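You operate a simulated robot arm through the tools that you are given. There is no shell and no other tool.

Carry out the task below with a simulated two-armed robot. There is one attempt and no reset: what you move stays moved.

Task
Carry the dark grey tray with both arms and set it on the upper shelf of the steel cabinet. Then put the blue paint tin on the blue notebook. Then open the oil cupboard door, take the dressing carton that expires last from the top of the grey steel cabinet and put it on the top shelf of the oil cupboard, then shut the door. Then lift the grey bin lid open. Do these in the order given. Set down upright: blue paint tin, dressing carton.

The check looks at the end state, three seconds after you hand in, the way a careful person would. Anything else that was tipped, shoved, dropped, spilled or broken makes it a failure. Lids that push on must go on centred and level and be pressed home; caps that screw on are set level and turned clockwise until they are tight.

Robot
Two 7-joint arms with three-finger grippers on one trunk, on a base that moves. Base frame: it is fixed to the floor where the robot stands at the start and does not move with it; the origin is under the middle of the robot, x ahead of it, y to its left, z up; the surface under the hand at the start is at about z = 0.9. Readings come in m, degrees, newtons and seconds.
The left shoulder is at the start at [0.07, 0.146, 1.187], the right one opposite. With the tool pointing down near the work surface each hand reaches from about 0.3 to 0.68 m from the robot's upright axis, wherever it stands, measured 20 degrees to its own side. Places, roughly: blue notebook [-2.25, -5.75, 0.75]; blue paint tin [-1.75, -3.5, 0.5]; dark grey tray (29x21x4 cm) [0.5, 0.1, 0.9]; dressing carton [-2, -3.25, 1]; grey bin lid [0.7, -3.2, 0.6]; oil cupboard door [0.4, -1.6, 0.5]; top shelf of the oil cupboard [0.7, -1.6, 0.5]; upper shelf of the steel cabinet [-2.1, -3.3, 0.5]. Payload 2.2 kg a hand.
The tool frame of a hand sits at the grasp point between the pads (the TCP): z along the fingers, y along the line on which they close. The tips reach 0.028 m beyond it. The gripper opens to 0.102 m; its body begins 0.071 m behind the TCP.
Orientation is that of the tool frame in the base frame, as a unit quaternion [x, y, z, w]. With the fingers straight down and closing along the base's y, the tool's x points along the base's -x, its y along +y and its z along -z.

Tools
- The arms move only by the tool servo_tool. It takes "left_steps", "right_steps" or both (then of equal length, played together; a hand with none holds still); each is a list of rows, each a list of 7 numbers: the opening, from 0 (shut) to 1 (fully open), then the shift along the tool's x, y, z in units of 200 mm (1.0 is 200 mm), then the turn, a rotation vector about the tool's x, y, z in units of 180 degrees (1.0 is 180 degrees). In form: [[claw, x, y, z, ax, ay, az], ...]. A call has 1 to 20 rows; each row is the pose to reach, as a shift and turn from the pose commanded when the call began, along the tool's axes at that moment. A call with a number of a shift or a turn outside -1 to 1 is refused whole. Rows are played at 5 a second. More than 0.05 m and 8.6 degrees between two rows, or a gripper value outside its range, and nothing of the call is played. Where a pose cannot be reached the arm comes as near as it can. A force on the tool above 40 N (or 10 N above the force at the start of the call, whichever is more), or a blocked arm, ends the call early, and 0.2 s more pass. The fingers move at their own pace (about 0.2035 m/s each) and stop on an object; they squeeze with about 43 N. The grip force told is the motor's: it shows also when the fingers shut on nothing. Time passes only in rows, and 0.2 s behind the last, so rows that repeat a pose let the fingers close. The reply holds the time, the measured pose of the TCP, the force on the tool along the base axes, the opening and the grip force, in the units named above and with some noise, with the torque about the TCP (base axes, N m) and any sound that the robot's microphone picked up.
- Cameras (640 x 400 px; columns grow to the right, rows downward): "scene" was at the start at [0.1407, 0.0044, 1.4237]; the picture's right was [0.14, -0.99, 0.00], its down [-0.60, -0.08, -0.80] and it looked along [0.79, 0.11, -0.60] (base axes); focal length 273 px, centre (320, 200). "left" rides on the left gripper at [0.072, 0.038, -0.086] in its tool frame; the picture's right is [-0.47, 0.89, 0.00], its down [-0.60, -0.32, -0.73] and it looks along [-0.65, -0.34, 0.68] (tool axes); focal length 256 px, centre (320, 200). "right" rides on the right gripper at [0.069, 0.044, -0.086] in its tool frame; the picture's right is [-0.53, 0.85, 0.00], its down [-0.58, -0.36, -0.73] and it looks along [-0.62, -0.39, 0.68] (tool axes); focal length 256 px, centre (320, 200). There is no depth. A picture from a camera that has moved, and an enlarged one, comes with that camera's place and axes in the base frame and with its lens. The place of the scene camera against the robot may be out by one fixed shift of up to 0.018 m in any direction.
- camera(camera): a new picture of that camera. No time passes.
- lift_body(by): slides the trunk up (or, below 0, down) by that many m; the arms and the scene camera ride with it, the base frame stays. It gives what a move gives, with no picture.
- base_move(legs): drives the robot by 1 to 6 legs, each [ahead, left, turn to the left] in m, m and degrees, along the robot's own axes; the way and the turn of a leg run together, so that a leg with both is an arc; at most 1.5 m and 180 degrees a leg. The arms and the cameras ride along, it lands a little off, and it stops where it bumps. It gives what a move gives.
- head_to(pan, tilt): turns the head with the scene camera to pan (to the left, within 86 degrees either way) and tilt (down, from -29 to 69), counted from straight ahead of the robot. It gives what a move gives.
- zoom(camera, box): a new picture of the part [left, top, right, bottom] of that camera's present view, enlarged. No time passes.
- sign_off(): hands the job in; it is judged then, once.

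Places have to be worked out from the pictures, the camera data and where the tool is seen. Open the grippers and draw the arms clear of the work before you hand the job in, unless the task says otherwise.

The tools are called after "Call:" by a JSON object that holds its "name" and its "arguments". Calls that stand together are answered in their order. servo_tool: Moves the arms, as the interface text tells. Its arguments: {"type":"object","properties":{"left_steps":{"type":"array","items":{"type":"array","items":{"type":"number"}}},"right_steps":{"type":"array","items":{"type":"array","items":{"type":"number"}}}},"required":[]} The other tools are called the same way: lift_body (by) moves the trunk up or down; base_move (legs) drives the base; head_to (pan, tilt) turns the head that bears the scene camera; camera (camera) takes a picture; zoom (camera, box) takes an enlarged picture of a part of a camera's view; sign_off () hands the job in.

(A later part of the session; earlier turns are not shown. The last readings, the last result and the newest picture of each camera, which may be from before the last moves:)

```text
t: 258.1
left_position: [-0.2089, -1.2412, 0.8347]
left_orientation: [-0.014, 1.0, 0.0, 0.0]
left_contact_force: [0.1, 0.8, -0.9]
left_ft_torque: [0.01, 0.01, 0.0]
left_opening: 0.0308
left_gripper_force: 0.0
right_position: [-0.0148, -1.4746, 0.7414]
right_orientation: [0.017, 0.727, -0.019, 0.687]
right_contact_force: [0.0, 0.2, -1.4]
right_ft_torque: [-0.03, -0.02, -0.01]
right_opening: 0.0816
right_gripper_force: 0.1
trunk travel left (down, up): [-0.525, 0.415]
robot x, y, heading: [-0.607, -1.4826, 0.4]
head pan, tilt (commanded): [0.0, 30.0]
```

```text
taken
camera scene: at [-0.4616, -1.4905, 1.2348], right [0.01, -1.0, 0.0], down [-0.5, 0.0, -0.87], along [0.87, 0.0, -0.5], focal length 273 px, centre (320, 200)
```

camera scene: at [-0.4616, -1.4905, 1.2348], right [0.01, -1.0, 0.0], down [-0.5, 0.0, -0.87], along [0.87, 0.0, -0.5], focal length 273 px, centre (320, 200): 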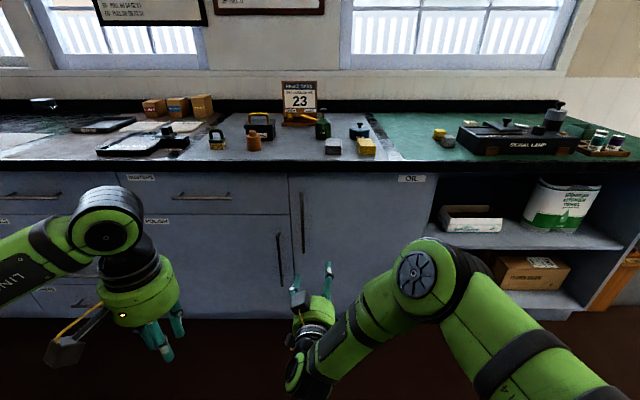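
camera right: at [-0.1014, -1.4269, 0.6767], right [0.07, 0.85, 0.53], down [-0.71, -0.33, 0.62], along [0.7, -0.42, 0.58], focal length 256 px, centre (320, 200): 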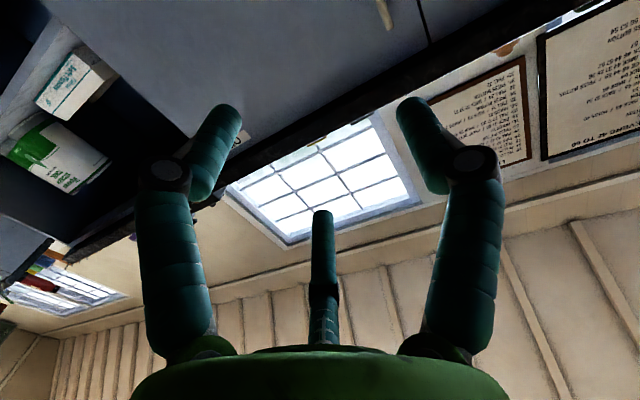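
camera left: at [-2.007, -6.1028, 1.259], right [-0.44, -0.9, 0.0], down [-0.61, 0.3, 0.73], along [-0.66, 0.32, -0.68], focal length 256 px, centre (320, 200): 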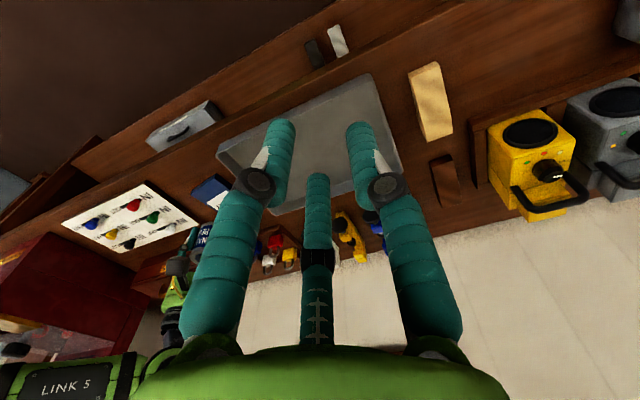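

The hand now points nearly straight ahead. The left wrist camera looks toward the handle, so I take its view for measuring.

Call:
{"name": "camera", "arguments": {"camera": "left"}}

Call:
{"name": "zoom", "arguments": {"camera": "scene", "box": [220, 150, 440, 290]}}

```text
taken
camera left: at [-0.2821, -1.2062, 0.9213], right [0.44, 0.9, 0.0], down [0.61, -0.3, 0.73], along [0.66, -0.32, -0.68], focal length 256 px, centre (320, 200)
```

left: 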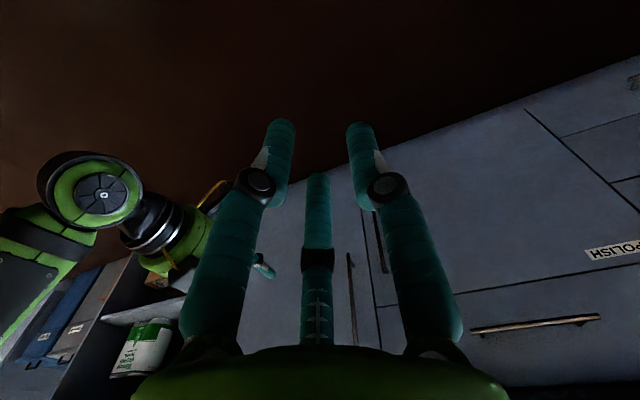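

```text
2.86 times, centred on (330, 220) of scene
camera zoom: at [-0.4616, -1.4905, 1.2348], right [0.01, -1.0, 0.0], down [-0.5, 0.0, -0.87], along [0.87, 0.0, -0.5], focal length 780 px, centre (291, 143)
```

zoom: 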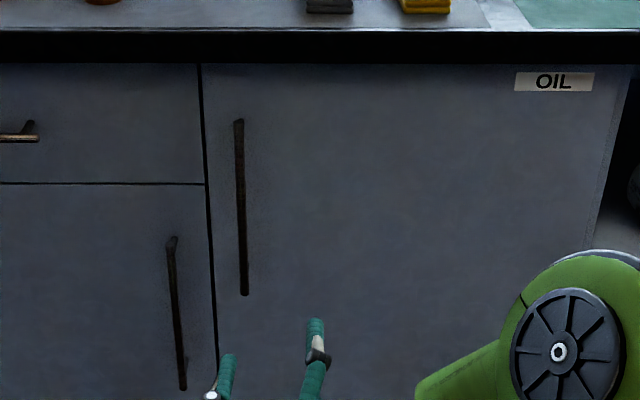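

Two-camera fix: the bar is at x≈0.345, y≈−1.4145, from z≈0.53 to 0.80. I lower the trunk 8 cm, roll 0.2 m forward (the hand still ~15 cm short of the door) and check.

Call:
{"name": "lift_body", "arguments": {"by": -0.08}}

Call:
{"name": "base_move", "arguments": {"legs": [[0.17, 0.03, 0]]}}

Call:
{"name": "camera", "arguments": {"camera": "scene"}}

Call:
{"name": "camera", "arguments": {"camera": "left"}}

```text
t: 259.3
left_position: [-0.2094, -1.242, 0.7545]
left_orientation: [-0.013, 1.0, 0.001, 0.0]
left_contact_force: [0.8, 0.4, -0.1]
left_ft_torque: [-0.02, -0.02, -0.04]
left_opening: 0.0306
left_gripper_force: 0.1
right_position: [-0.0145, -1.4749, 0.6611]
right_orientation: [0.017, 0.726, -0.019, 0.687]
right_contact_force: [0.5, 0.1, 0.4]
right_ft_torque: [-0.02, 0.02, 0.02]
right_opening: 0.0815
right_gripper_force: 0.1
trunk travel left (down, up): [-0.445, 0.495]
robot x, y, heading: [-0.6082, -1.4838, 0.2]
head pan, tilt (commanded): [0.0, 30.0]
```

```text
t: 260.7
left_position: [-0.0435, -1.211, 0.7552]
left_orientation: [-0.014, 1.0, 0.001, 0.0]
left_contact_force: [0.1, -0.4, -0.1]
left_ft_torque: [0.0, 0.03, -0.01]
left_opening: 0.0306
left_gripper_force: 0.0
right_position: [0.1526, -1.4432, 0.6607]
right_orientation: [0.017, 0.727, -0.019, 0.687]
right_contact_force: [0.2, -1.1, 0.3]
right_ft_torque: [0.01, 0.0, -0.01]
right_opening: 0.0814
right_gripper_force: 0.1
trunk travel left (down, up): [-0.445, 0.495]
robot x, y, heading: [-0.437, -1.4575, 0.5]
head pan, tilt (commanded): [0.0, 30.0]
```

```text
taken
camera scene: at [-0.2943, -1.4602, 1.1547], right [0.01, -1.0, 0.0], down [-0.5, 0.0, -0.87], along [0.87, 0.01, -0.5], focal length 273 px, centre (320, 200)
```

scene: 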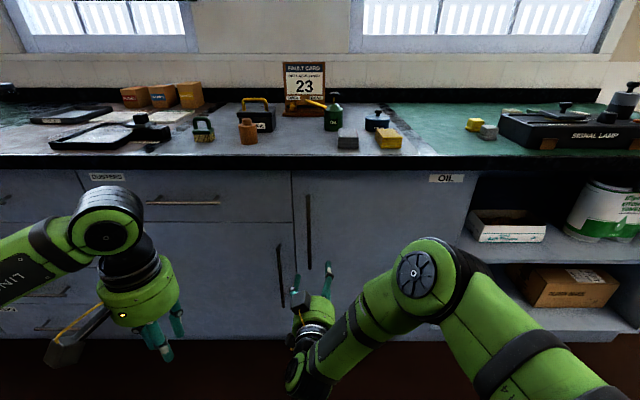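

```text
taken
camera left: at [-0.1152, -1.1756, 0.8412], right [0.44, 0.9, 0.0], down [0.61, -0.3, 0.73], along [0.66, -0.32, -0.68], focal length 256 px, centre (320, 200)
```

left: 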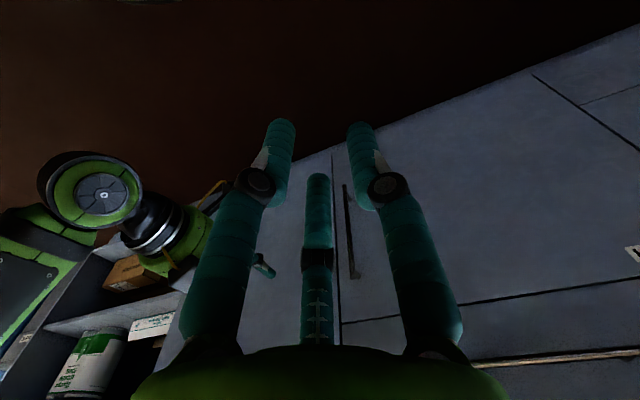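

The bar is straight ahead of the hand. I extend the right arm about 10 cm toward it, trimming the hand level, with the fingers open either side of the bar.

Call:
{"name": "servo_tool", "arguments": {"right_steps": [[0.6, -0.013, 0.043, 0.131, -0.004, -0.0046, 0], [0.6, -0.026, 0.086, 0.263, -0.008, -0.0092, 0], [0.6, -0.038, 0.129, 0.394, -0.012, -0.0137, 0], [0.6, -0.051, 0.172, 0.5255, -0.0161, -0.0183, 0], [0.6, -0.051, 0.172, 0.5255, -0.0161, -0.0183, 0]]}}

Call:
{"name": "zoom", "arguments": {"camera": "scene", "box": [220, 150, 440, 290]}}

Call:
{"name": "camera", "arguments": {"camera": "right"}}

Call:
{"name": "camera", "arguments": {"camera": "left"}}

```text
t: 261.9
left_position: [-0.0431, -1.2109, 0.7537]
left_orientation: [-0.014, 1.0, 0.001, 0.0]
left_contact_force: [-0.1, 0.0, -0.4]
left_ft_torque: [0.0, 0.04, -0.02]
left_opening: 0.0306
left_gripper_force: 0.1
right_position: [0.2561, -1.3962, 0.6887]
right_orientation: [0.004, 0.713, -0.006, 0.701]
right_contact_force: [-0.5, 0.3, -0.5]
right_ft_torque: [-0.04, 0.02, 0.0]
right_opening: 0.0614
right_gripper_force: 0.1
right hand out of reach, approached as far as the arm can: row 1, 2, 3, 4, 5
trunk travel left (down, up): [-0.445, 0.495]
robot x, y, heading: [-0.4397, -1.454, 1.0]
head pan, tilt (commanded): [0.0, 30.0]
```

```text
2.86 times, centred on (330, 220) of scene
camera zoom: at [-0.2951, -1.4604, 1.1548], right [0.01, -1.0, 0.0], down [-0.5, 0.0, -0.87], along [0.87, 0.01, -0.5], focal length 780 px, centre (291, 143)
```

zoom: 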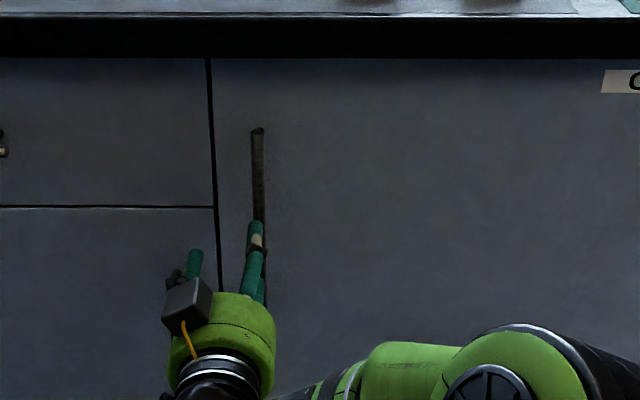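

```text
taken
camera right: at [0.1704, -1.352, 0.6205], right [0.02, 0.85, 0.53], down [-0.73, -0.35, 0.59], along [0.69, -0.4, 0.61], focal length 256 px, centre (320, 200)
```

right: 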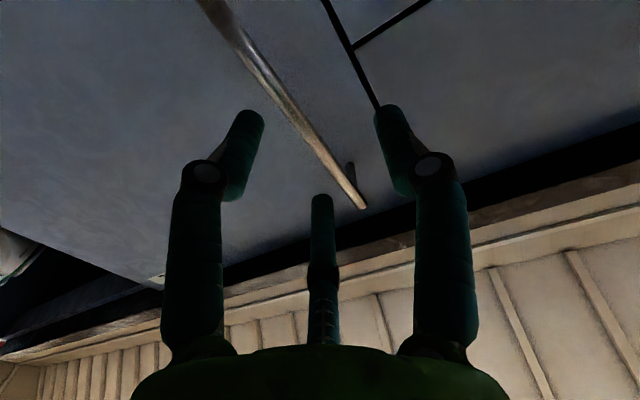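

```text
taken
camera left: at [-0.1158, -1.1758, 0.8415], right [0.44, 0.9, 0.0], down [0.61, -0.3, 0.73], along [0.66, -0.32, -0.68], focal length 256 px, centre (320, 200)
```

left: 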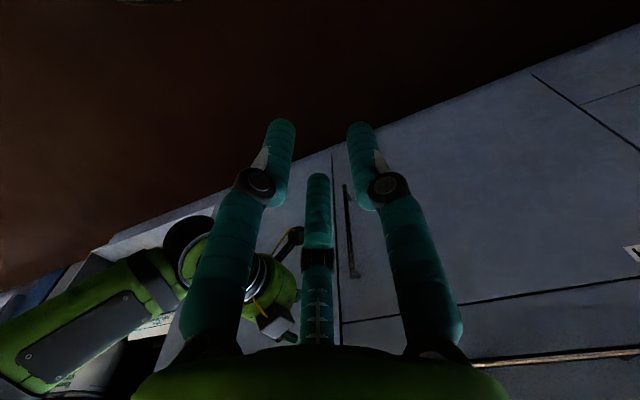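

The bar passes right between the fingers in the wrist view; it is about 2 cm right of the hand axis and 9 cm ahead. I use the base for the final approach: forward 7.7 cm, slightly right.

Call:
{"name": "servo_tool", "arguments": {"right_steps": [[0.8, 0, 0, 0, 0, 0, 0], [0.8, 0, 0, 0, 0, 0, 0]]}}

Call:
{"name": "base_move", "arguments": {"legs": [[0.045, -0.012, -0.8]]}}

Call:
{"name": "camera", "arguments": {"camera": "right"}}

```text
t: 262.5
left_position: [-0.0422, -1.2116, 0.7557]
left_orientation: [-0.014, 1.0, 0.001, -0.001]
left_contact_force: [0.0, -0.3, 0.3]
left_ft_torque: [-0.01, 0.0, -0.02]
left_opening: 0.0307
left_gripper_force: 0.2
right_position: [0.2565, -1.3976, 0.689]
right_orientation: [0.005, 0.713, -0.007, 0.701]
right_contact_force: [0.5, -0.6, 0.4]
right_ft_torque: [0.03, 0.05, -0.01]
right_opening: 0.0816
right_gripper_force: 0.2
trunk travel left (down, up): [-0.445, 0.495]
robot x, y, heading: [-0.4392, -1.4508, 0.4]
head pan, tilt (commanded): [0.0, 30.0]
```

```text
t: 263.4
left_position: [0.006, -1.2283, 0.7548]
left_orientation: [-0.007, 1.0, 0.001, -0.001]
left_contact_force: [0.0, -1.2, 0.0]
left_ft_torque: [0.05, 0.03, 0.0]
left_opening: 0.0309
left_gripper_force: 0.1
right_position: [0.3025, -1.4192, 0.6877]
right_orientation: [0.01, 0.713, -0.012, 0.701]
right_contact_force: [0.0, 0.4, -0.7]
right_ft_torque: [0.02, -0.07, 0.04]
right_opening: 0.0816
right_gripper_force: 0.1
trunk travel left (down, up): [-0.445, 0.495]
robot x, y, heading: [-0.3957, -1.4673, -0.5]
head pan, tilt (commanded): [0.0, 30.0]
```

```text
taken
camera right: at [0.2167, -1.3731, 0.6197], right [0.03, 0.85, 0.53], down [-0.73, -0.34, 0.59], along [0.68, -0.41, 0.61], focal length 256 px, centre (320, 200)
```

right: 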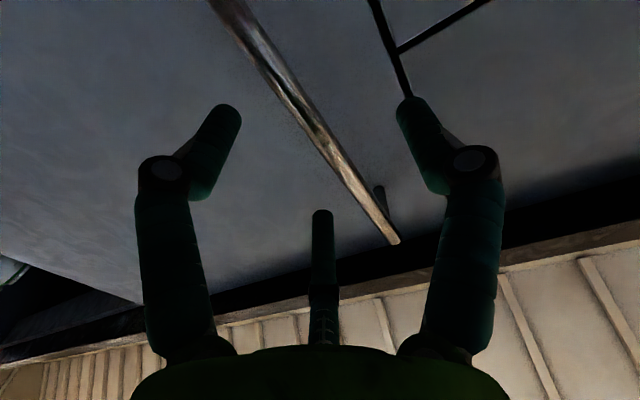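

The bar is centred (y≈−1.421) about 4 cm ahead of the TCP. I roll forward 3 cm more and close on it.

Call:
{"name": "base_move", "arguments": {"legs": [[0.032, 0, 0]]}}

Call:
{"name": "servo_tool", "arguments": {"right_steps": [[0.5, 0, 0, 0, 0, 0, 0], [0.2, 0, 0, 0, 0, 0, 0], [0, 0, 0, 0, 0, 0, 0], [0, 0, 0, 0, 0, 0, 0], [0, 0, 0, 0, 0, 0, 0]]}}

Call:
{"name": "camera", "arguments": {"camera": "right"}}

```text
t: 264.3
left_position: [0.0367, -1.2293, 0.7546]
left_orientation: [-0.007, 1.0, -0.001, -0.002]
left_contact_force: [0.5, -0.5, -0.4]
left_ft_torque: [-0.02, 0.0, -0.02]
left_opening: 0.0308
left_gripper_force: 0.1
right_position: [0.3331, -1.4187, 0.6867]
right_orientation: [0.01, 0.713, -0.011, 0.701]
right_contact_force: [1.6, 0.5, 0.1]
right_ft_torque: [0.0, -0.01, -0.01]
right_opening: 0.0815
right_gripper_force: 0.0
trunk travel left (down, up): [-0.445, 0.495]
robot x, y, heading: [-0.3657, -1.468, -0.5]
head pan, tilt (commanded): [0.0, 30.0]
```

```text
t: 265.5
left_position: [0.0357, -1.2293, 0.7558]
left_orientation: [-0.007, 1.0, 0.001, 0.0]
left_contact_force: [0.1, -0.2, 1.1]
left_ft_torque: [-0.01, 0.01, -0.02]
left_opening: 0.0309
left_gripper_force: 0.0
right_position: [0.3336, -1.4215, 0.6895]
right_orientation: [0.011, 0.712, -0.012, 0.702]
right_contact_force: [0.6, -7.0, 4.2]
right_ft_torque: [0.06, -0.2, -0.01]
right_opening: 0.0185
right_gripper_force: 43.9
trunk travel left (down, up): [-0.445, 0.495]
robot x, y, heading: [-0.3646, -1.4641, -0.7]
head pan, tilt (commanded): [0.0, 30.0]
```

```text
taken
camera right: at [0.2481, -1.3743, 0.6215], right [0.03, 0.85, 0.53], down [-0.73, -0.34, 0.59], along [0.68, -0.41, 0.61], focal length 256 px, centre (320, 200)
```

right: 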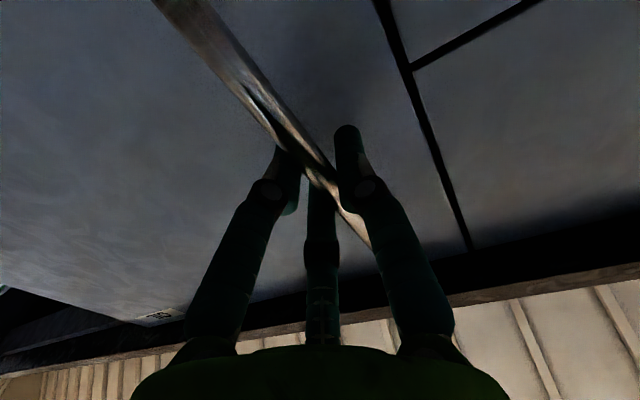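

The bar is gripped (18.5 mm, 44 N). I pull the door open by rolling the base backward along the door's arc, in two stages.

Call:
{"name": "base_move", "arguments": {"legs": [[-0.078, -0.012, 0]]}}

Call:
{"name": "camera", "arguments": {"camera": "scene"}}

```text
t: 266.5
left_position: [-0.0422, -1.2418, 0.7553]
left_orientation: [-0.005, 1.0, 0.002, 0.001]
left_contact_force: [0.3, 0.1, -0.5]
left_ft_torque: [0.02, -0.02, 0.01]
left_opening: 0.0305
left_gripper_force: 0.1
right_position: [0.2548, -1.4342, 0.6888]
right_orientation: [0.012, 0.712, -0.012, 0.702]
right_contact_force: [3.1, -14.6, 4.6]
right_ft_torque: [0.02, -0.15, 0.1]
right_opening: 0.0188
right_gripper_force: 43.8
trunk travel left (down, up): [-0.445, 0.495]
robot x, y, heading: [-0.4391, -1.4746, -0.7]
head pan, tilt (commanded): [0.0, 30.0]
```

```text
taken
camera scene: at [-0.2984, -1.4883, 1.1549], right [-0.01, -1.0, 0.0], down [-0.5, 0.01, -0.87], along [0.87, -0.01, -0.5], focal length 273 px, centre (320, 200)
```

scene: 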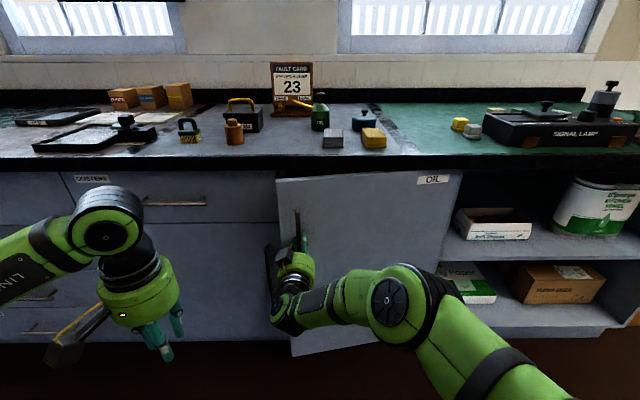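

The door swings; the sideways force says to follow a little more to the right. I continue along the arc.

Call:
{"name": "base_move", "arguments": {"legs": [[-0.074, -0.034, 0]]}}

Call:
{"name": "base_move", "arguments": {"legs": [[-0.066, -0.042, 0]]}}

Call:
{"name": "camera", "arguments": {"camera": "scene"}}

Call:
{"name": "camera", "arguments": {"camera": "right"}}

```text
t: 267.6
left_position: [-0.1177, -1.2716, 0.7538]
left_orientation: [-0.007, 1.0, 0.0, 0.001]
left_contact_force: [0.3, -0.8, -0.4]
left_ft_torque: [0.02, -0.03, 0.0]
left_opening: 0.0306
left_gripper_force: 0.1
right_position: [0.1792, -1.4627, 0.6895]
right_orientation: [0.01, 0.712, -0.012, 0.702]
right_contact_force: [-6.5, 14.7, 2.1]
right_ft_torque: [0.2, -0.04, 0.14]
right_opening: 0.0183
right_gripper_force: 43.9
trunk travel left (down, up): [-0.445, 0.495]
robot x, y, heading: [-0.5187, -1.508, -0.6]
head pan, tilt (commanded): [0.0, 30.0]
```

```text
t: 268.6
left_position: [-0.1839, -1.3144, 0.7542]
left_orientation: [-0.007, 1.0, 0.0, 0.001]
left_contact_force: [0.3, -0.4, 0.5]
left_ft_torque: [0.02, -0.03, 0.01]
left_opening: 0.0305
left_gripper_force: 0.1
right_position: [0.1123, -1.5017, 0.689]
right_orientation: [0.008, 0.712, -0.01, 0.702]
right_contact_force: [-5.7, 9.5, 2.4]
right_ft_torque: [0.22, -0.11, 0.16]
right_opening: 0.0182
right_gripper_force: 43.2
trunk travel left (down, up): [-0.445, 0.495]
robot x, y, heading: [-0.585, -1.5528, -0.4]
head pan, tilt (commanded): [0.0, 30.0]
```

```text
taken
camera scene: at [-0.4403, -1.559, 1.155], right [-0.01, -1.0, 0.0], down [-0.5, 0.0, -0.87], along [0.87, -0.01, -0.5], focal length 273 px, centre (320, 200)
```

scene: 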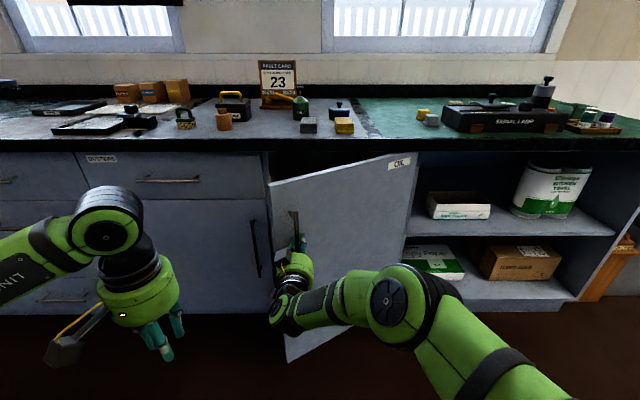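

```text
taken
camera right: at [0.0261, -1.4561, 0.6213], right [0.03, 0.85, 0.53], down [-0.73, -0.34, 0.59], along [0.68, -0.41, 0.61], focal length 256 px, centre (320, 200)
```

right: 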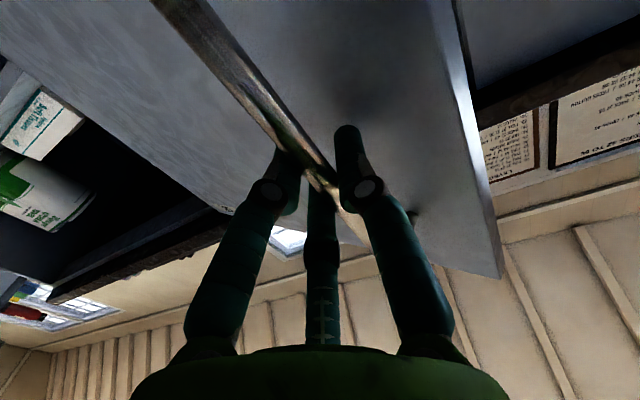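

The door is open about 30° and still gripped. To keep the grip aligned, I'll now swing the whole robot with the door about the hinge: small arc legs (back, right, turn left).

Call:
{"name": "base_move", "arguments": {"legs": [[-0.0278, -0.0838, 5]]}}

Call:
{"name": "camera", "arguments": {"camera": "scene"}}

```text
t: 269.8
left_position: [-0.2296, -1.3657, 0.7557]
left_orientation: [-0.051, 0.999, 0.0, 0.001]
left_contact_force: [0.9, -0.7, 0.5]
left_ft_torque: [0.02, -0.02, 0.03]
left_opening: 0.0307
left_gripper_force: 0.0
right_position: [0.0806, -1.5279, 0.6894]
right_orientation: [-0.023, 0.712, 0.021, 0.702]
right_contact_force: [-5.5, 6.8, 2.7]
right_ft_torque: [0.22, -0.4, 0.12]
right_opening: 0.0186
right_gripper_force: 43.7
trunk travel left (down, up): [-0.445, 0.495]
robot x, y, heading: [-0.6121, -1.6353, 4.4]
head pan, tilt (commanded): [0.0, 30.0]
```

```text
taken
camera scene: at [-0.4656, -1.633, 1.155], right [0.08, -1.0, 0.0], down [-0.5, -0.04, -0.87], along [0.86, 0.07, -0.5], focal length 273 px, centre (320, 200)
```

scene: 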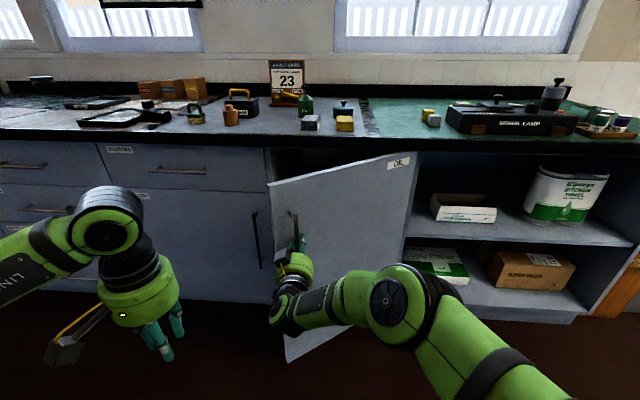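

Smooth, with low forces. I continue with four 6° legs around the hinge.

Call:
{"name": "base_move", "arguments": {"legs": [[-0.0331, -0.1008, 6], [-0.0331, -0.1008, 6], [-0.0331, -0.1008, 6]]}}

Call:
{"name": "camera", "arguments": {"camera": "scene"}}

```text
t: 272.5
left_position: [-0.3581, -1.5784, 0.7558]
left_orientation: [-0.206, 0.979, 0.001, -0.001]
left_contact_force: [-0.4, -0.3, 0.4]
left_ft_torque: [0.0, 0.0, 0.0]
left_opening: 0.0305
left_gripper_force: 0.1
right_position: [-0.0112, -1.6353, 0.6898]
right_orientation: [-0.134, 0.7, 0.131, 0.689]
right_contact_force: [1.8, -1.7, 4.3]
right_ft_torque: [0.2, -0.28, 0.11]
right_opening: 0.0186
right_gripper_force: 43.2
trunk travel left (down, up): [-0.445, 0.495]
robot x, y, heading: [-0.6343, -1.9517, 22.5]
head pan, tilt (commanded): [0.0, 30.0]
```

```text
taken
camera scene: at [-0.5001, -1.9066, 1.1549], right [0.38, -0.92, 0.0], down [-0.46, -0.19, -0.87], along [0.8, 0.33, -0.5], focal length 273 px, centre (320, 200)
```

scene: 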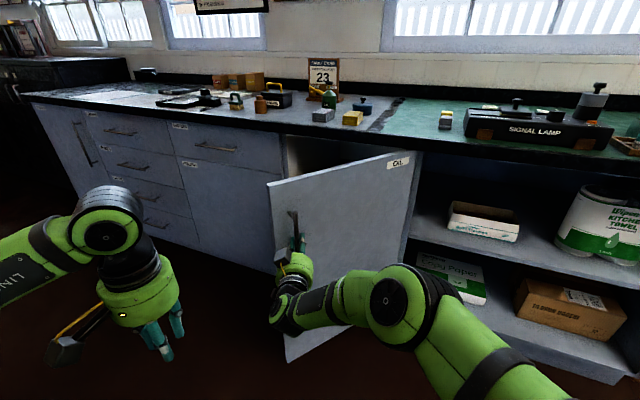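

The door is at about 53°. I continue around the hinge with more legs, watching the clearance of the right elbow to the bench.

Call:
{"name": "base_move", "arguments": {"legs": [[-0.0331, -0.1008, 6], [-0.0331, -0.1008, 6], [-0.0331, -0.1008, 6], [-0.0331, -0.1008, 6]]}}

Call:
{"name": "camera", "arguments": {"camera": "scene"}}

Call:
{"name": "head_to", "arguments": {"pan": -50, "tilt": 35}}

Call:
{"name": "camera", "arguments": {"camera": "scene"}}

```text
t: 276.0
left_position: [-0.4154, -1.8994, 0.755]
left_orientation: [-0.407, 0.913, 0.001, -0.001]
left_contact_force: [0.4, -0.1, -0.4]
left_ft_torque: [0.01, 0.01, 0.0]
left_opening: 0.0307
left_gripper_force: 0.1
right_position: [-0.0735, -1.8112, 0.6893]
right_orientation: [-0.276, 0.656, 0.273, 0.647]
right_contact_force: [21.3, -2.2, 2.5]
right_ft_torque: [0.01, -0.23, 0.15]
right_opening: 0.0187
right_gripper_force: 44.1
trunk travel left (down, up): [-0.445, 0.495]
robot x, y, heading: [-0.5158, -2.353, 46.7]
head pan, tilt (commanded): [0.0, 30.0]
```

```text
taken
camera scene: at [-0.4121, -2.2606, 1.1546], right [0.73, -0.69, 0.0], down [-0.35, -0.36, -0.87], along [0.59, 0.63, -0.5], focal length 273 px, centre (320, 200)
```

scene: 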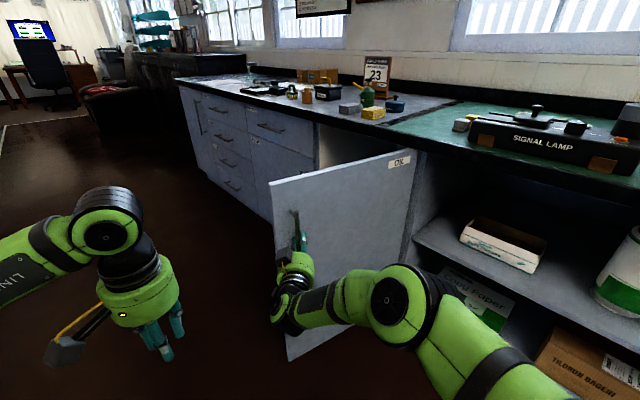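

```text
t: 277.2
left_position: [-0.417, -1.8983, 0.7549]
left_orientation: [-0.407, 0.914, 0.0, -0.002]
left_contact_force: [0.2, 0.0, 0.0]
left_ft_torque: [-0.01, -0.01, 0.06]
left_opening: 0.0306
left_gripper_force: 0.1
right_position: [-0.0746, -1.8113, 0.689]
right_orientation: [-0.275, 0.656, 0.271, 0.649]
right_contact_force: [8.2, -1.5, 0.1]
right_ft_torque: [-0.32, 0.44, -0.05]
right_opening: 0.0186
right_gripper_force: 43.7
trunk travel left (down, up): [-0.445, 0.495]
robot x, y, heading: [-0.5156, -2.3534, 46.8]
head pan, tilt (commanded): [-50.0, 35.0]
```

```text
taken
camera scene: at [-0.3877, -2.33, 1.1468], right [-0.06, -1.0, 0.0], down [-0.57, 0.03, -0.82], along [0.82, -0.05, -0.57], focal length 273 px, centre (320, 200)
```

scene: 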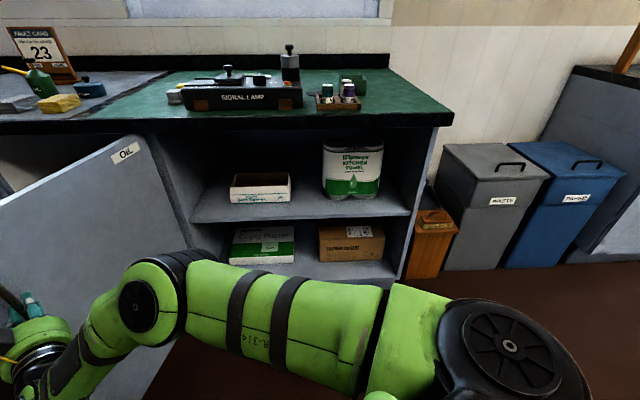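

The door is near 77°. I go on for another 24° so that it stands clear beyond a right angle.

Call:
{"name": "base_move", "arguments": {"legs": [[-0.0331, -0.1008, 6], [-0.0331, -0.1008, 6], [-0.0331, -0.1008, 6]]}}

Call:
{"name": "camera", "arguments": {"camera": "scene"}}

```text
t: 279.9
left_position: [-0.3701, -2.1408, 0.7548]
left_orientation: [-0.546, 0.838, 0.001, -0.002]
left_contact_force: [1.2, 0.3, 0.2]
left_ft_torque: [0.0, 0.02, -0.01]
left_opening: 0.0305
left_gripper_force: 0.0
right_position: [-0.0695, -1.9498, 0.6896]
right_orientation: [-0.375, 0.605, 0.371, 0.597]
right_contact_force: [19.2, 3.8, -1.4]
right_ft_torque: [0.36, -0.28, 0.11]
right_opening: 0.0187
right_gripper_force: 43.9
trunk travel left (down, up): [-0.445, 0.495]
robot x, y, heading: [-0.3197, -2.6047, 65.1]
head pan, tilt (commanded): [-50.0, 35.0]
```

```text
taken
camera scene: at [-0.208, -2.5428, 1.1466], right [0.26, -0.97, 0.0], down [-0.56, -0.15, -0.82], along [0.79, 0.21, -0.58], focal length 273 px, centre (320, 200)
```

scene: 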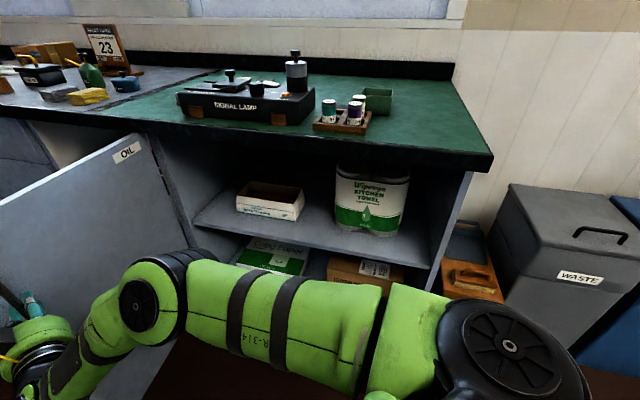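

The door is past 90°. One more 6° leg, then I'll let go of the bar.

Call:
{"name": "base_move", "arguments": {"legs": [[-0.0331, -0.1008, 6]]}}

Call:
{"name": "servo_tool", "arguments": {"right_steps": [[0.3, 0, 0, 0, 0, 0, 0], [0.6, 0, 0, 0, 0, 0, 0], [0.8, 0, 0, 0, 0, 0, 0], [0.8, 0, 0, 0, 0, 0, 0]]}}

Call:
{"name": "camera", "arguments": {"camera": "right"}}

Call:
{"name": "head_to", "arguments": {"pan": 0, "tilt": 30}}

Call:
{"name": "camera", "arguments": {"camera": "scene"}}

```text
t: 281.0
left_position: [-0.3473, -2.2027, 0.7546]
left_orientation: [-0.583, 0.812, 0.001, 0.0]
left_contact_force: [0.0, 0.5, 0.5]
left_ft_torque: [-0.02, 0.0, 0.03]
left_opening: 0.0305
left_gripper_force: 0.1
right_position: [-0.064, -1.9843, 0.6899]
right_orientation: [-0.402, 0.589, 0.394, 0.581]
right_contact_force: [2.1, 1.1, -1.5]
right_ft_torque: [-0.05, 0.2, 0.05]
right_opening: 0.0186
right_gripper_force: 43.5
trunk travel left (down, up): [-0.445, 0.495]
robot x, y, heading: [-0.2569, -2.6593, 70.0]
head pan, tilt (commanded): [-50.0, 35.0]
stopped in leg 1: the force on the tool passed its limit at 50 N (the readings are from after the stop); the commanded pose is now the measured one
```

```text
t: 282.0
left_position: [-0.3475, -2.2028, 0.7549]
left_orientation: [-0.583, 0.812, -0.001, 0.0]
left_contact_force: [-0.8, -0.1, 0.1]
left_ft_torque: [0.01, 0.02, -0.01]
left_opening: 0.0307
left_gripper_force: 0.0
right_position: [-0.0637, -1.9847, 0.6901]
right_orientation: [-0.403, 0.588, 0.395, 0.58]
right_contact_force: [-0.3, 0.0, 0.4]
right_ft_torque: [0.01, 0.0, 0.02]
right_opening: 0.0818
right_gripper_force: 0.1
trunk travel left (down, up): [-0.445, 0.495]
robot x, y, heading: [-0.2578, -2.6607, 70.1]
head pan, tilt (commanded): [-50.0, 35.0]
```

```text
taken
camera right: at [-0.135, -2.0498, 0.6218], right [-0.79, 0.31, 0.53], down [0.08, -0.8, 0.59], along [0.61, 0.5, 0.61], focal length 256 px, centre (320, 200)
```

right: 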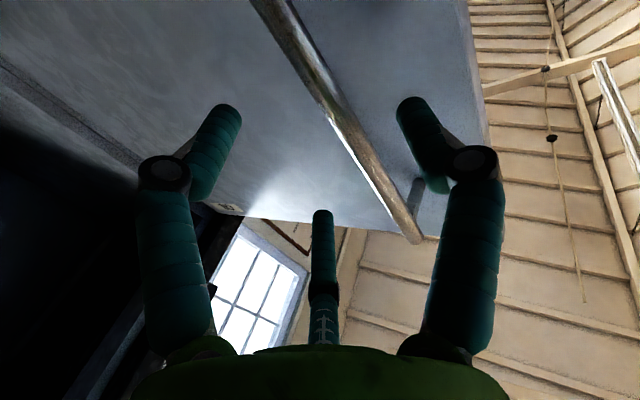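

```text
t: 283.2
left_position: [-0.3461, -2.2019, 0.7548]
left_orientation: [-0.583, 0.812, 0.0, 0.0]
left_contact_force: [0.6, 0.2, -0.3]
left_ft_torque: [-0.01, -0.02, 0.0]
left_opening: 0.0305
left_gripper_force: 0.0
right_position: [-0.0637, -1.9842, 0.6898]
right_orientation: [-0.404, 0.587, 0.396, 0.579]
right_contact_force: [-1.0, -0.5, 0.1]
right_ft_torque: [0.0, -0.01, 0.01]
right_opening: 0.0815
right_gripper_force: 0.1
trunk travel left (down, up): [-0.445, 0.495]
robot x, y, heading: [-0.2543, -2.6574, 70.1]
head pan, tilt (commanded): [0.0, 30.0]
```

```text
taken
camera scene: at [-0.2044, -2.5349, 1.1547], right [0.94, -0.34, 0.0], down [-0.17, -0.47, -0.87], along [0.3, 0.81, -0.5], focal length 273 px, centre (320, 200)
```

scene: 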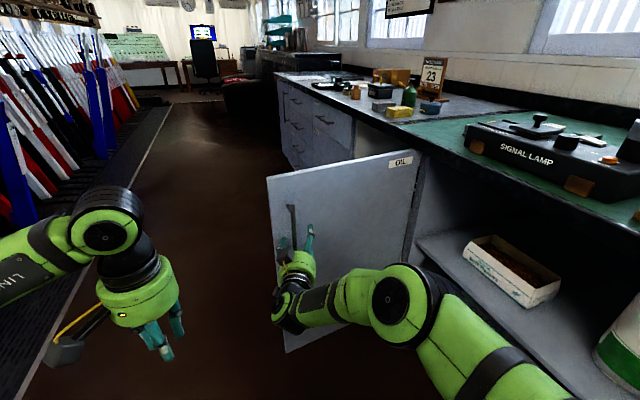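

The door reached its stop at about 100° and I have released the bar. I back the hand straight off it, then check the door stays.

Call:
{"name": "base_move", "arguments": {"legs": [[-0.25, 0, 0]]}}

Call:
{"name": "camera", "arguments": {"camera": "scene"}}

```text
t: 285.1
left_position: [-0.4323, -2.4395, 0.7557]
left_orientation: [-0.582, 0.813, 0.001, 0.0]
left_contact_force: [0.3, -0.8, -0.3]
left_ft_torque: [0.02, -0.01, 0.03]
left_opening: 0.0306
left_gripper_force: 0.1
right_position: [-0.1501, -2.2233, 0.6888]
right_orientation: [-0.403, 0.587, 0.396, 0.58]
right_contact_force: [-0.1, 1.0, 0.4]
right_ft_torque: [0.01, 0.01, -0.02]
right_opening: 0.0816
right_gripper_force: 0.1
trunk travel left (down, up): [-0.445, 0.495]
robot x, y, heading: [-0.3432, -2.8984, 69.8]
head pan, tilt (commanded): [0.0, 30.0]
```

```text
taken
camera scene: at [-0.2914, -2.7736, 1.1548], right [0.94, -0.34, 0.0], down [-0.17, -0.47, -0.87], along [0.3, 0.81, -0.5], focal length 273 px, centre (320, 200)
```

scene: 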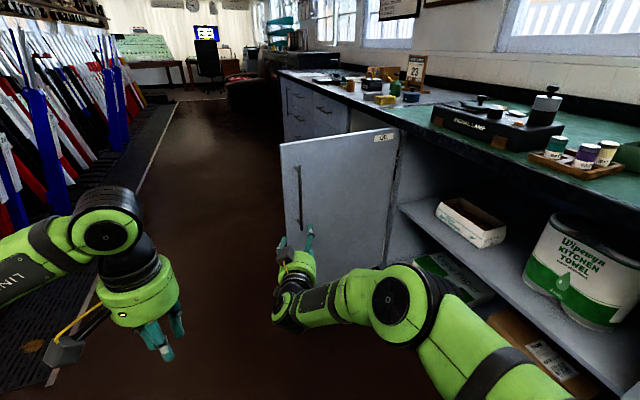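

The door stays open. I retract the right hand to a stowed fingers-down pose in two steps before turning to the cabinet.

Call:
{"name": "servo_tool", "arguments": {"right_steps": [[0.5, 0, -0.125, -0.094, 0, 0.031, 0], [0.5, 0, -0.25, -0.188, 0, 0.0625, 0], [0.5, 0, -0.375, -0.281, 0, 0.094, 0], [0.5, 0, -0.5, -0.375, 0, 0.125, 0], [0.5, 0, -0.625, -0.469, 0, 0.156, 0], [0.5, 0, -0.75, -0.5625, 0, 0.1875, 0], [0.5, 0, -0.875, -0.656, 0, 0.219, 0], [0.5, 0, -1.0, -0.75, 0, 0.25, 0]]}}

Call:
{"name": "servo_tool", "arguments": {"right_steps": [[0.5, 0.03, -0.04, -0.06, 0, 0.042, 0], [0.5, 0.06, -0.08, -0.12, 0, 0.083, 0], [0.5, 0.09, -0.12, -0.18, 0, 0.125, 0], [0.5, 0.12, -0.16, -0.24, 0, 0.167, 0], [0.5, 0.15, -0.2, -0.3, 0, 0.208, 0], [0.5, 0.18, -0.25, -0.35, 0, 0.25, 0]]}}

Call:
{"name": "base_move", "arguments": {"legs": [[0, 0, 110]]}}

Call:
{"name": "lift_body", "arguments": {"by": 0.4}}

Call:
{"name": "camera", "arguments": {"camera": "scene"}}

```text
t: 286.9
left_position: [-0.4318, -2.4413, 0.7559]
left_orientation: [-0.582, 0.813, 0.001, 0.0]
left_contact_force: [0.8, 0.0, -0.3]
left_ft_torque: [-0.01, 0.02, 0.0]
left_opening: 0.0304
left_gripper_force: 0.1
right_position: [-0.0174, -2.4345, 0.693]
right_orientation: [-0.523, 0.765, 0.211, 0.311]
right_contact_force: [-0.2, -0.3, 0.9]
right_ft_torque: [-0.01, 0.01, 0.03]
right_opening: 0.0508
right_gripper_force: 0.0
trunk travel left (down, up): [-0.445, 0.495]
robot x, y, heading: [-0.3438, -2.8986, 70.3]
head pan, tilt (commanded): [0.0, 30.0]
```

```text
t: 288.2
left_position: [-0.4333, -2.439, 0.7551]
left_orientation: [-0.582, 0.814, 0.0, 0.0]
left_contact_force: [-0.5, 0.0, 0.6]
left_ft_torque: [0.0, -0.02, 0.04]
left_opening: 0.0305
left_gripper_force: 0.0
right_position: [0.0013, -2.5225, 0.7179]
right_orientation: [-0.565, 0.825, -0.006, -0.007]
right_contact_force: [0.2, 0.1, -0.4]
right_ft_torque: [0.0, 0.01, -0.01]
right_opening: 0.051
right_gripper_force: 0.1
trunk travel left (down, up): [-0.445, 0.495]
robot x, y, heading: [-0.3426, -2.8924, 70.0]
head pan, tilt (commanded): [0.0, 30.0]
```

```text
t: 293.2
left_position: [-0.7493, -3.1284, 0.7547]
left_orientation: [1.0, -0.001, 0.0, 0.0]
left_contact_force: [-0.1, 0.2, -0.9]
left_ft_torque: [-0.01, -0.03, -0.02]
left_opening: 0.0305
left_gripper_force: 0.0
right_position: [-0.8107, -2.6903, 0.7181]
right_orientation: [1.0, -0.023, 0.008, -0.002]
right_contact_force: [0.1, 0.1, -0.2]
right_ft_torque: [0.04, 0.0, 0.01]
right_opening: 0.0509
right_gripper_force: 0.1
trunk travel left (down, up): [-0.445, 0.495]
robot x, y, heading: [-0.3445, -2.8996, 178.9]
head pan, tilt (commanded): [0.0, 30.0]
```

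```text
t: 297.0
left_position: [-0.7482, -3.1286, 1.1555]
left_orientation: [1.0, -0.001, 0.0, 0.0]
left_contact_force: [0.1, -0.2, 0.1]
left_ft_torque: [-0.01, 0.0, -0.02]
left_opening: 0.0306
left_gripper_force: 0.1
right_position: [-0.8112, -2.6897, 1.1181]
right_orientation: [1.0, -0.023, 0.007, -0.002]
right_contact_force: [-0.1, 0.7, 0.8]
right_ft_torque: [-0.04, -0.02, -0.01]
right_opening: 0.0508
right_gripper_force: 0.0
trunk travel left (down, up): [-0.845, 0.095]
robot x, y, heading: [-0.3453, -2.9011, 178.5]
head pan, tilt (commanded): [0.0, 30.0]
```

```text
taken
camera scene: at [-0.4798, -2.9017, 1.5547], right [0.02, 1.0, 0.0], down [0.5, -0.01, -0.87], along [-0.87, 0.02, -0.5], focal length 273 px, centre (320, 200)
```

scene: 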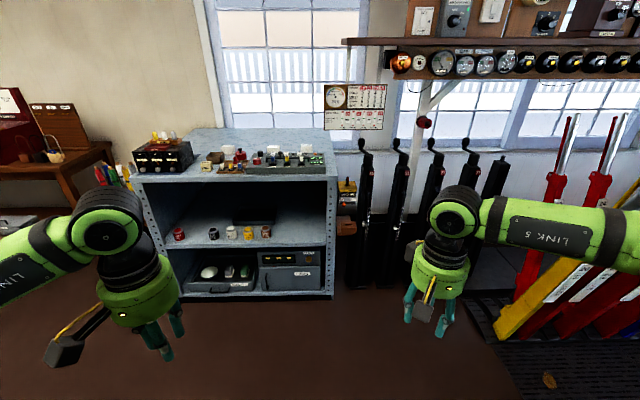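

I drive closer (0.55 m) with the hands high to examine the console and the July carton behind it.

Call:
{"name": "base_move", "arguments": {"legs": [[0.55, 0.05, 1.5]]}}

Call:
{"name": "lift_body", "arguments": {"by": 0.09}}

Call:
{"name": "head_to", "arguments": {"pan": 0, "tilt": 30}}

Call:
{"name": "camera", "arguments": {"camera": "scene"}}

Call:
{"name": "zoom", "arguments": {"camera": "scene", "box": [210, 110, 370, 210]}}

Call:
{"name": "zoom", "arguments": {"camera": "scene", "box": [286, 125, 326, 150]}}

```text
t: 300.2
left_position: [-1.2843, -3.1857, 1.1551]
left_orientation: [1.0, 0.015, -0.001, 0.001]
left_contact_force: [0.2, -0.8, -0.5]
left_ft_torque: [0.02, 0.0, 0.01]
left_opening: 0.0306
left_gripper_force: 0.0
right_position: [-1.3587, -2.7506, 1.1194]
right_orientation: [1.0, -0.008, 0.007, -0.002]
right_contact_force: [0.4, 0.1, 0.4]
right_ft_torque: [0.01, 0.0, -0.01]
right_opening: 0.0507
right_gripper_force: 0.0
trunk travel left (down, up): [-0.845, 0.095]
robot x, y, heading: [-0.8852, -2.9427, -179.5]
head pan, tilt (commanded): [0.0, 30.0]
```

```text
t: 301.4
left_position: [-1.2848, -3.1858, 1.2453]
left_orientation: [1.0, 0.014, 0.0, 0.0]
left_contact_force: [0.3, 0.2, 0.6]
left_ft_torque: [-0.04, 0.0, -0.01]
left_opening: 0.0304
left_gripper_force: 0.0
right_position: [-1.3599, -2.749, 1.2089]
right_orientation: [1.0, -0.008, 0.008, -0.002]
right_contact_force: [0.1, 0.1, -0.2]
right_ft_torque: [-0.01, -0.01, -0.01]
right_opening: 0.0509
right_gripper_force: 0.0
trunk travel left (down, up): [-0.935, 0.005]
robot x, y, heading: [-0.8906, -2.9436, -179.5]
head pan, tilt (commanded): [0.0, 30.0]
```

```text
t: 302.0
left_position: [-1.2845, -3.1858, 1.2451]
left_orientation: [1.0, 0.014, 0.001, 0.001]
left_contact_force: [-1.2, -0.1, 0.4]
left_ft_torque: [-0.03, 0.02, 0.0]
left_opening: 0.0307
left_gripper_force: 0.1
right_position: [-1.36, -2.7489, 1.2076]
right_orientation: [1.0, -0.009, 0.007, -0.001]
right_contact_force: [-0.4, 0.1, -0.6]
right_ft_torque: [0.03, -0.03, -0.02]
right_opening: 0.051
right_gripper_force: 0.0
trunk travel left (down, up): [-0.935, 0.005]
robot x, y, heading: [-0.8888, -2.9445, -179.6]
head pan, tilt (commanded): [0.0, 30.0]
```

```text
taken
camera scene: at [-1.0229, -2.951, 1.6448], right [-0.01, 1.0, 0.0], down [0.5, 0.0, -0.87], along [-0.87, -0.01, -0.5], focal length 273 px, centre (320, 200)
```

scene: 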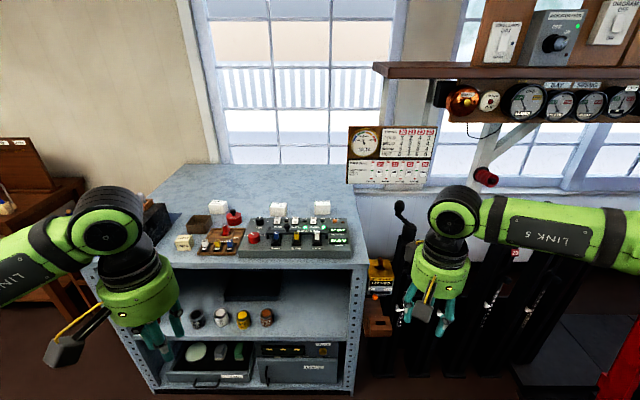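

```text
4.00 times, centred on (290, 160) of scene
camera zoom: at [-1.0229, -2.951, 1.6448], right [-0.01, 1.0, 0.0], down [0.5, 0.0, -0.87], along [-0.87, -0.01, -0.5], focal length 1092 px, centre (440, 360)
```

zoom: 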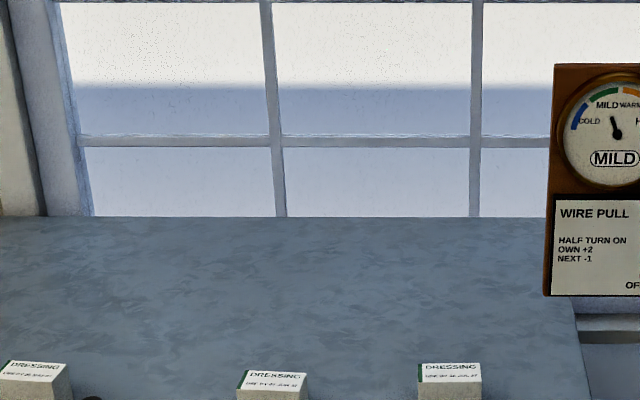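

```text
16.00 times, centred on (306, 138) of scene
camera zoom: at [-1.0229, -2.951, 1.6448], right [-0.01, 1.0, 0.0], down [0.5, 0.0, -0.87], along [-0.87, -0.01, -0.5], focal length 4367 px, centre (544, 1200)
```

zoom: 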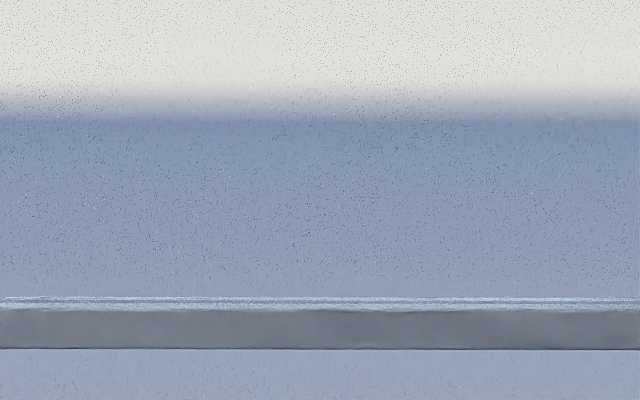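

I aimed too high; I zoom on the cartons themselves at the right place.

Call:
{"name": "zoom", "arguments": {"camera": "scene", "box": [240, 190, 360, 265]}}

Call:
{"name": "zoom", "arguments": {"camera": "scene", "box": [304, 195, 344, 220]}}

Call:
{"name": "zoom", "arguments": {"camera": "scene", "box": [260, 197, 300, 222]}}

Call:
{"name": "zoom", "arguments": {"camera": "scene", "box": [196, 195, 236, 220]}}

```text
5.33 times, centred on (300, 228) of scene
camera zoom: at [-1.0229, -2.951, 1.6448], right [-0.01, 1.0, 0.0], down [0.5, 0.0, -0.87], along [-0.87, -0.01, -0.5], focal length 1456 px, centre (427, 53)
```

zoom: 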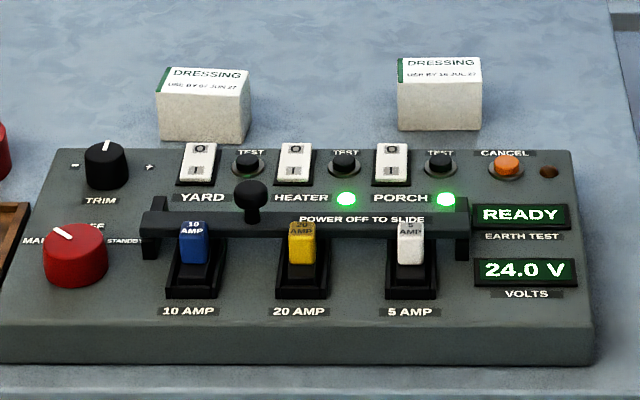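

```text
16.00 times, centred on (324, 208) of scene
camera zoom: at [-1.0229, -2.951, 1.6448], right [-0.01, 1.0, 0.0], down [0.5, 0.0, -0.87], along [-0.87, -0.01, -0.5], focal length 4367 px, centre (256, 80)
```

zoom: 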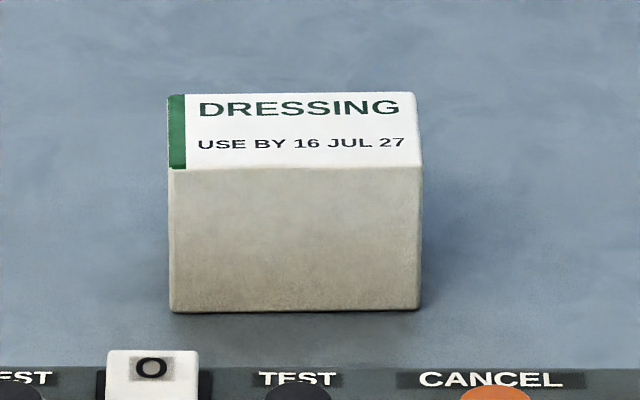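

```text
16.00 times, centred on (280, 210) of scene
camera zoom: at [-1.0229, -2.951, 1.6448], right [-0.01, 1.0, 0.0], down [0.5, 0.0, -0.87], along [-0.87, -0.01, -0.5], focal length 4367 px, centre (960, 48)
```

zoom: 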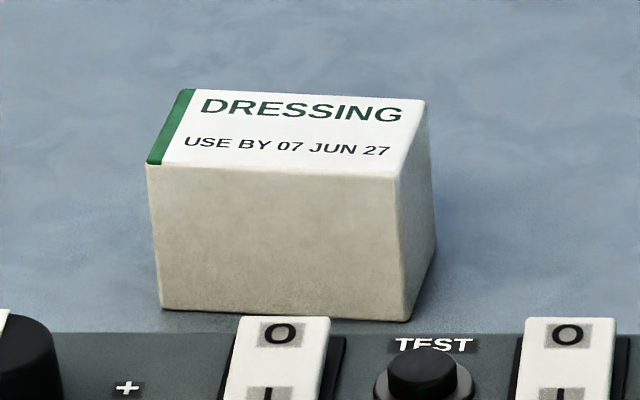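

```text
16.00 times, centred on (216, 208) of scene
camera zoom: at [-1.0229, -2.951, 1.6448], right [-0.01, 1.0, 0.0], down [0.5, 0.0, -0.87], along [-0.87, -0.01, -0.5], focal length 4367 px, centre (1984, 80)
```

zoom: 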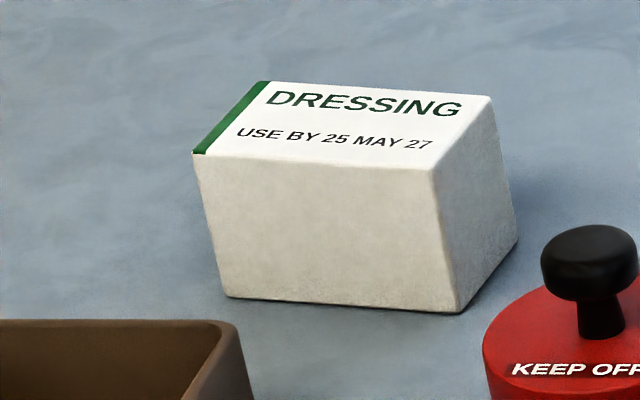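

All three dates are confirmed; 16 JUL 27 is the last. The carton is about 7×4.1×4.8 cm, centred near (−2.077, −2.953). To know how close I may drive, I look down at my own base.

Call:
{"name": "head_to", "arguments": {"pan": 0, "tilt": 69}}

Call:
{"name": "camera", "arguments": {"camera": "scene"}}

```text
t: 303.1
left_position: [-1.2844, -3.1856, 1.2455]
left_orientation: [1.0, 0.014, 0.0, 0.0]
left_contact_force: [-0.1, -0.3, -0.7]
left_ft_torque: [0.01, -0.06, 0.0]
left_opening: 0.0305
left_gripper_force: 0.1
right_position: [-1.36, -2.7492, 1.2081]
right_orientation: [1.0, -0.008, 0.008, -0.002]
right_contact_force: [-0.4, 0.5, 0.5]
right_ft_torque: [0.0, -0.02, 0.01]
right_opening: 0.0512
right_gripper_force: 0.1
trunk travel left (down, up): [-0.935, 0.005]
robot x, y, heading: [-0.8909, -2.9416, -179.8]
head pan, tilt (commanded): [0.0, 68.8]
```

```text
taken
camera scene: at [-0.9887, -2.9508, 1.5933], right [-0.01, 1.0, 0.0], down [0.93, 0.01, -0.36], along [-0.36, 0.0, -0.93], focal length 273 px, centre (320, 200)
```

scene: 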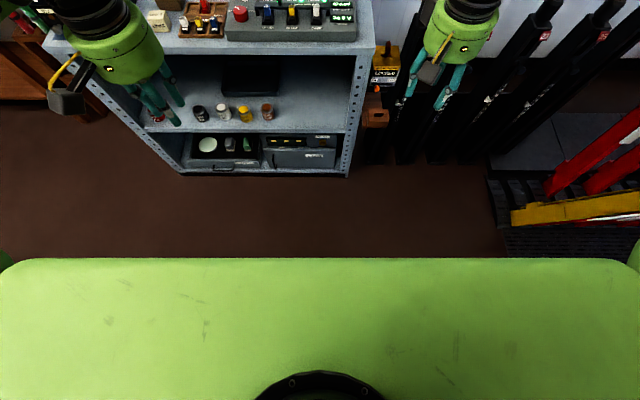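

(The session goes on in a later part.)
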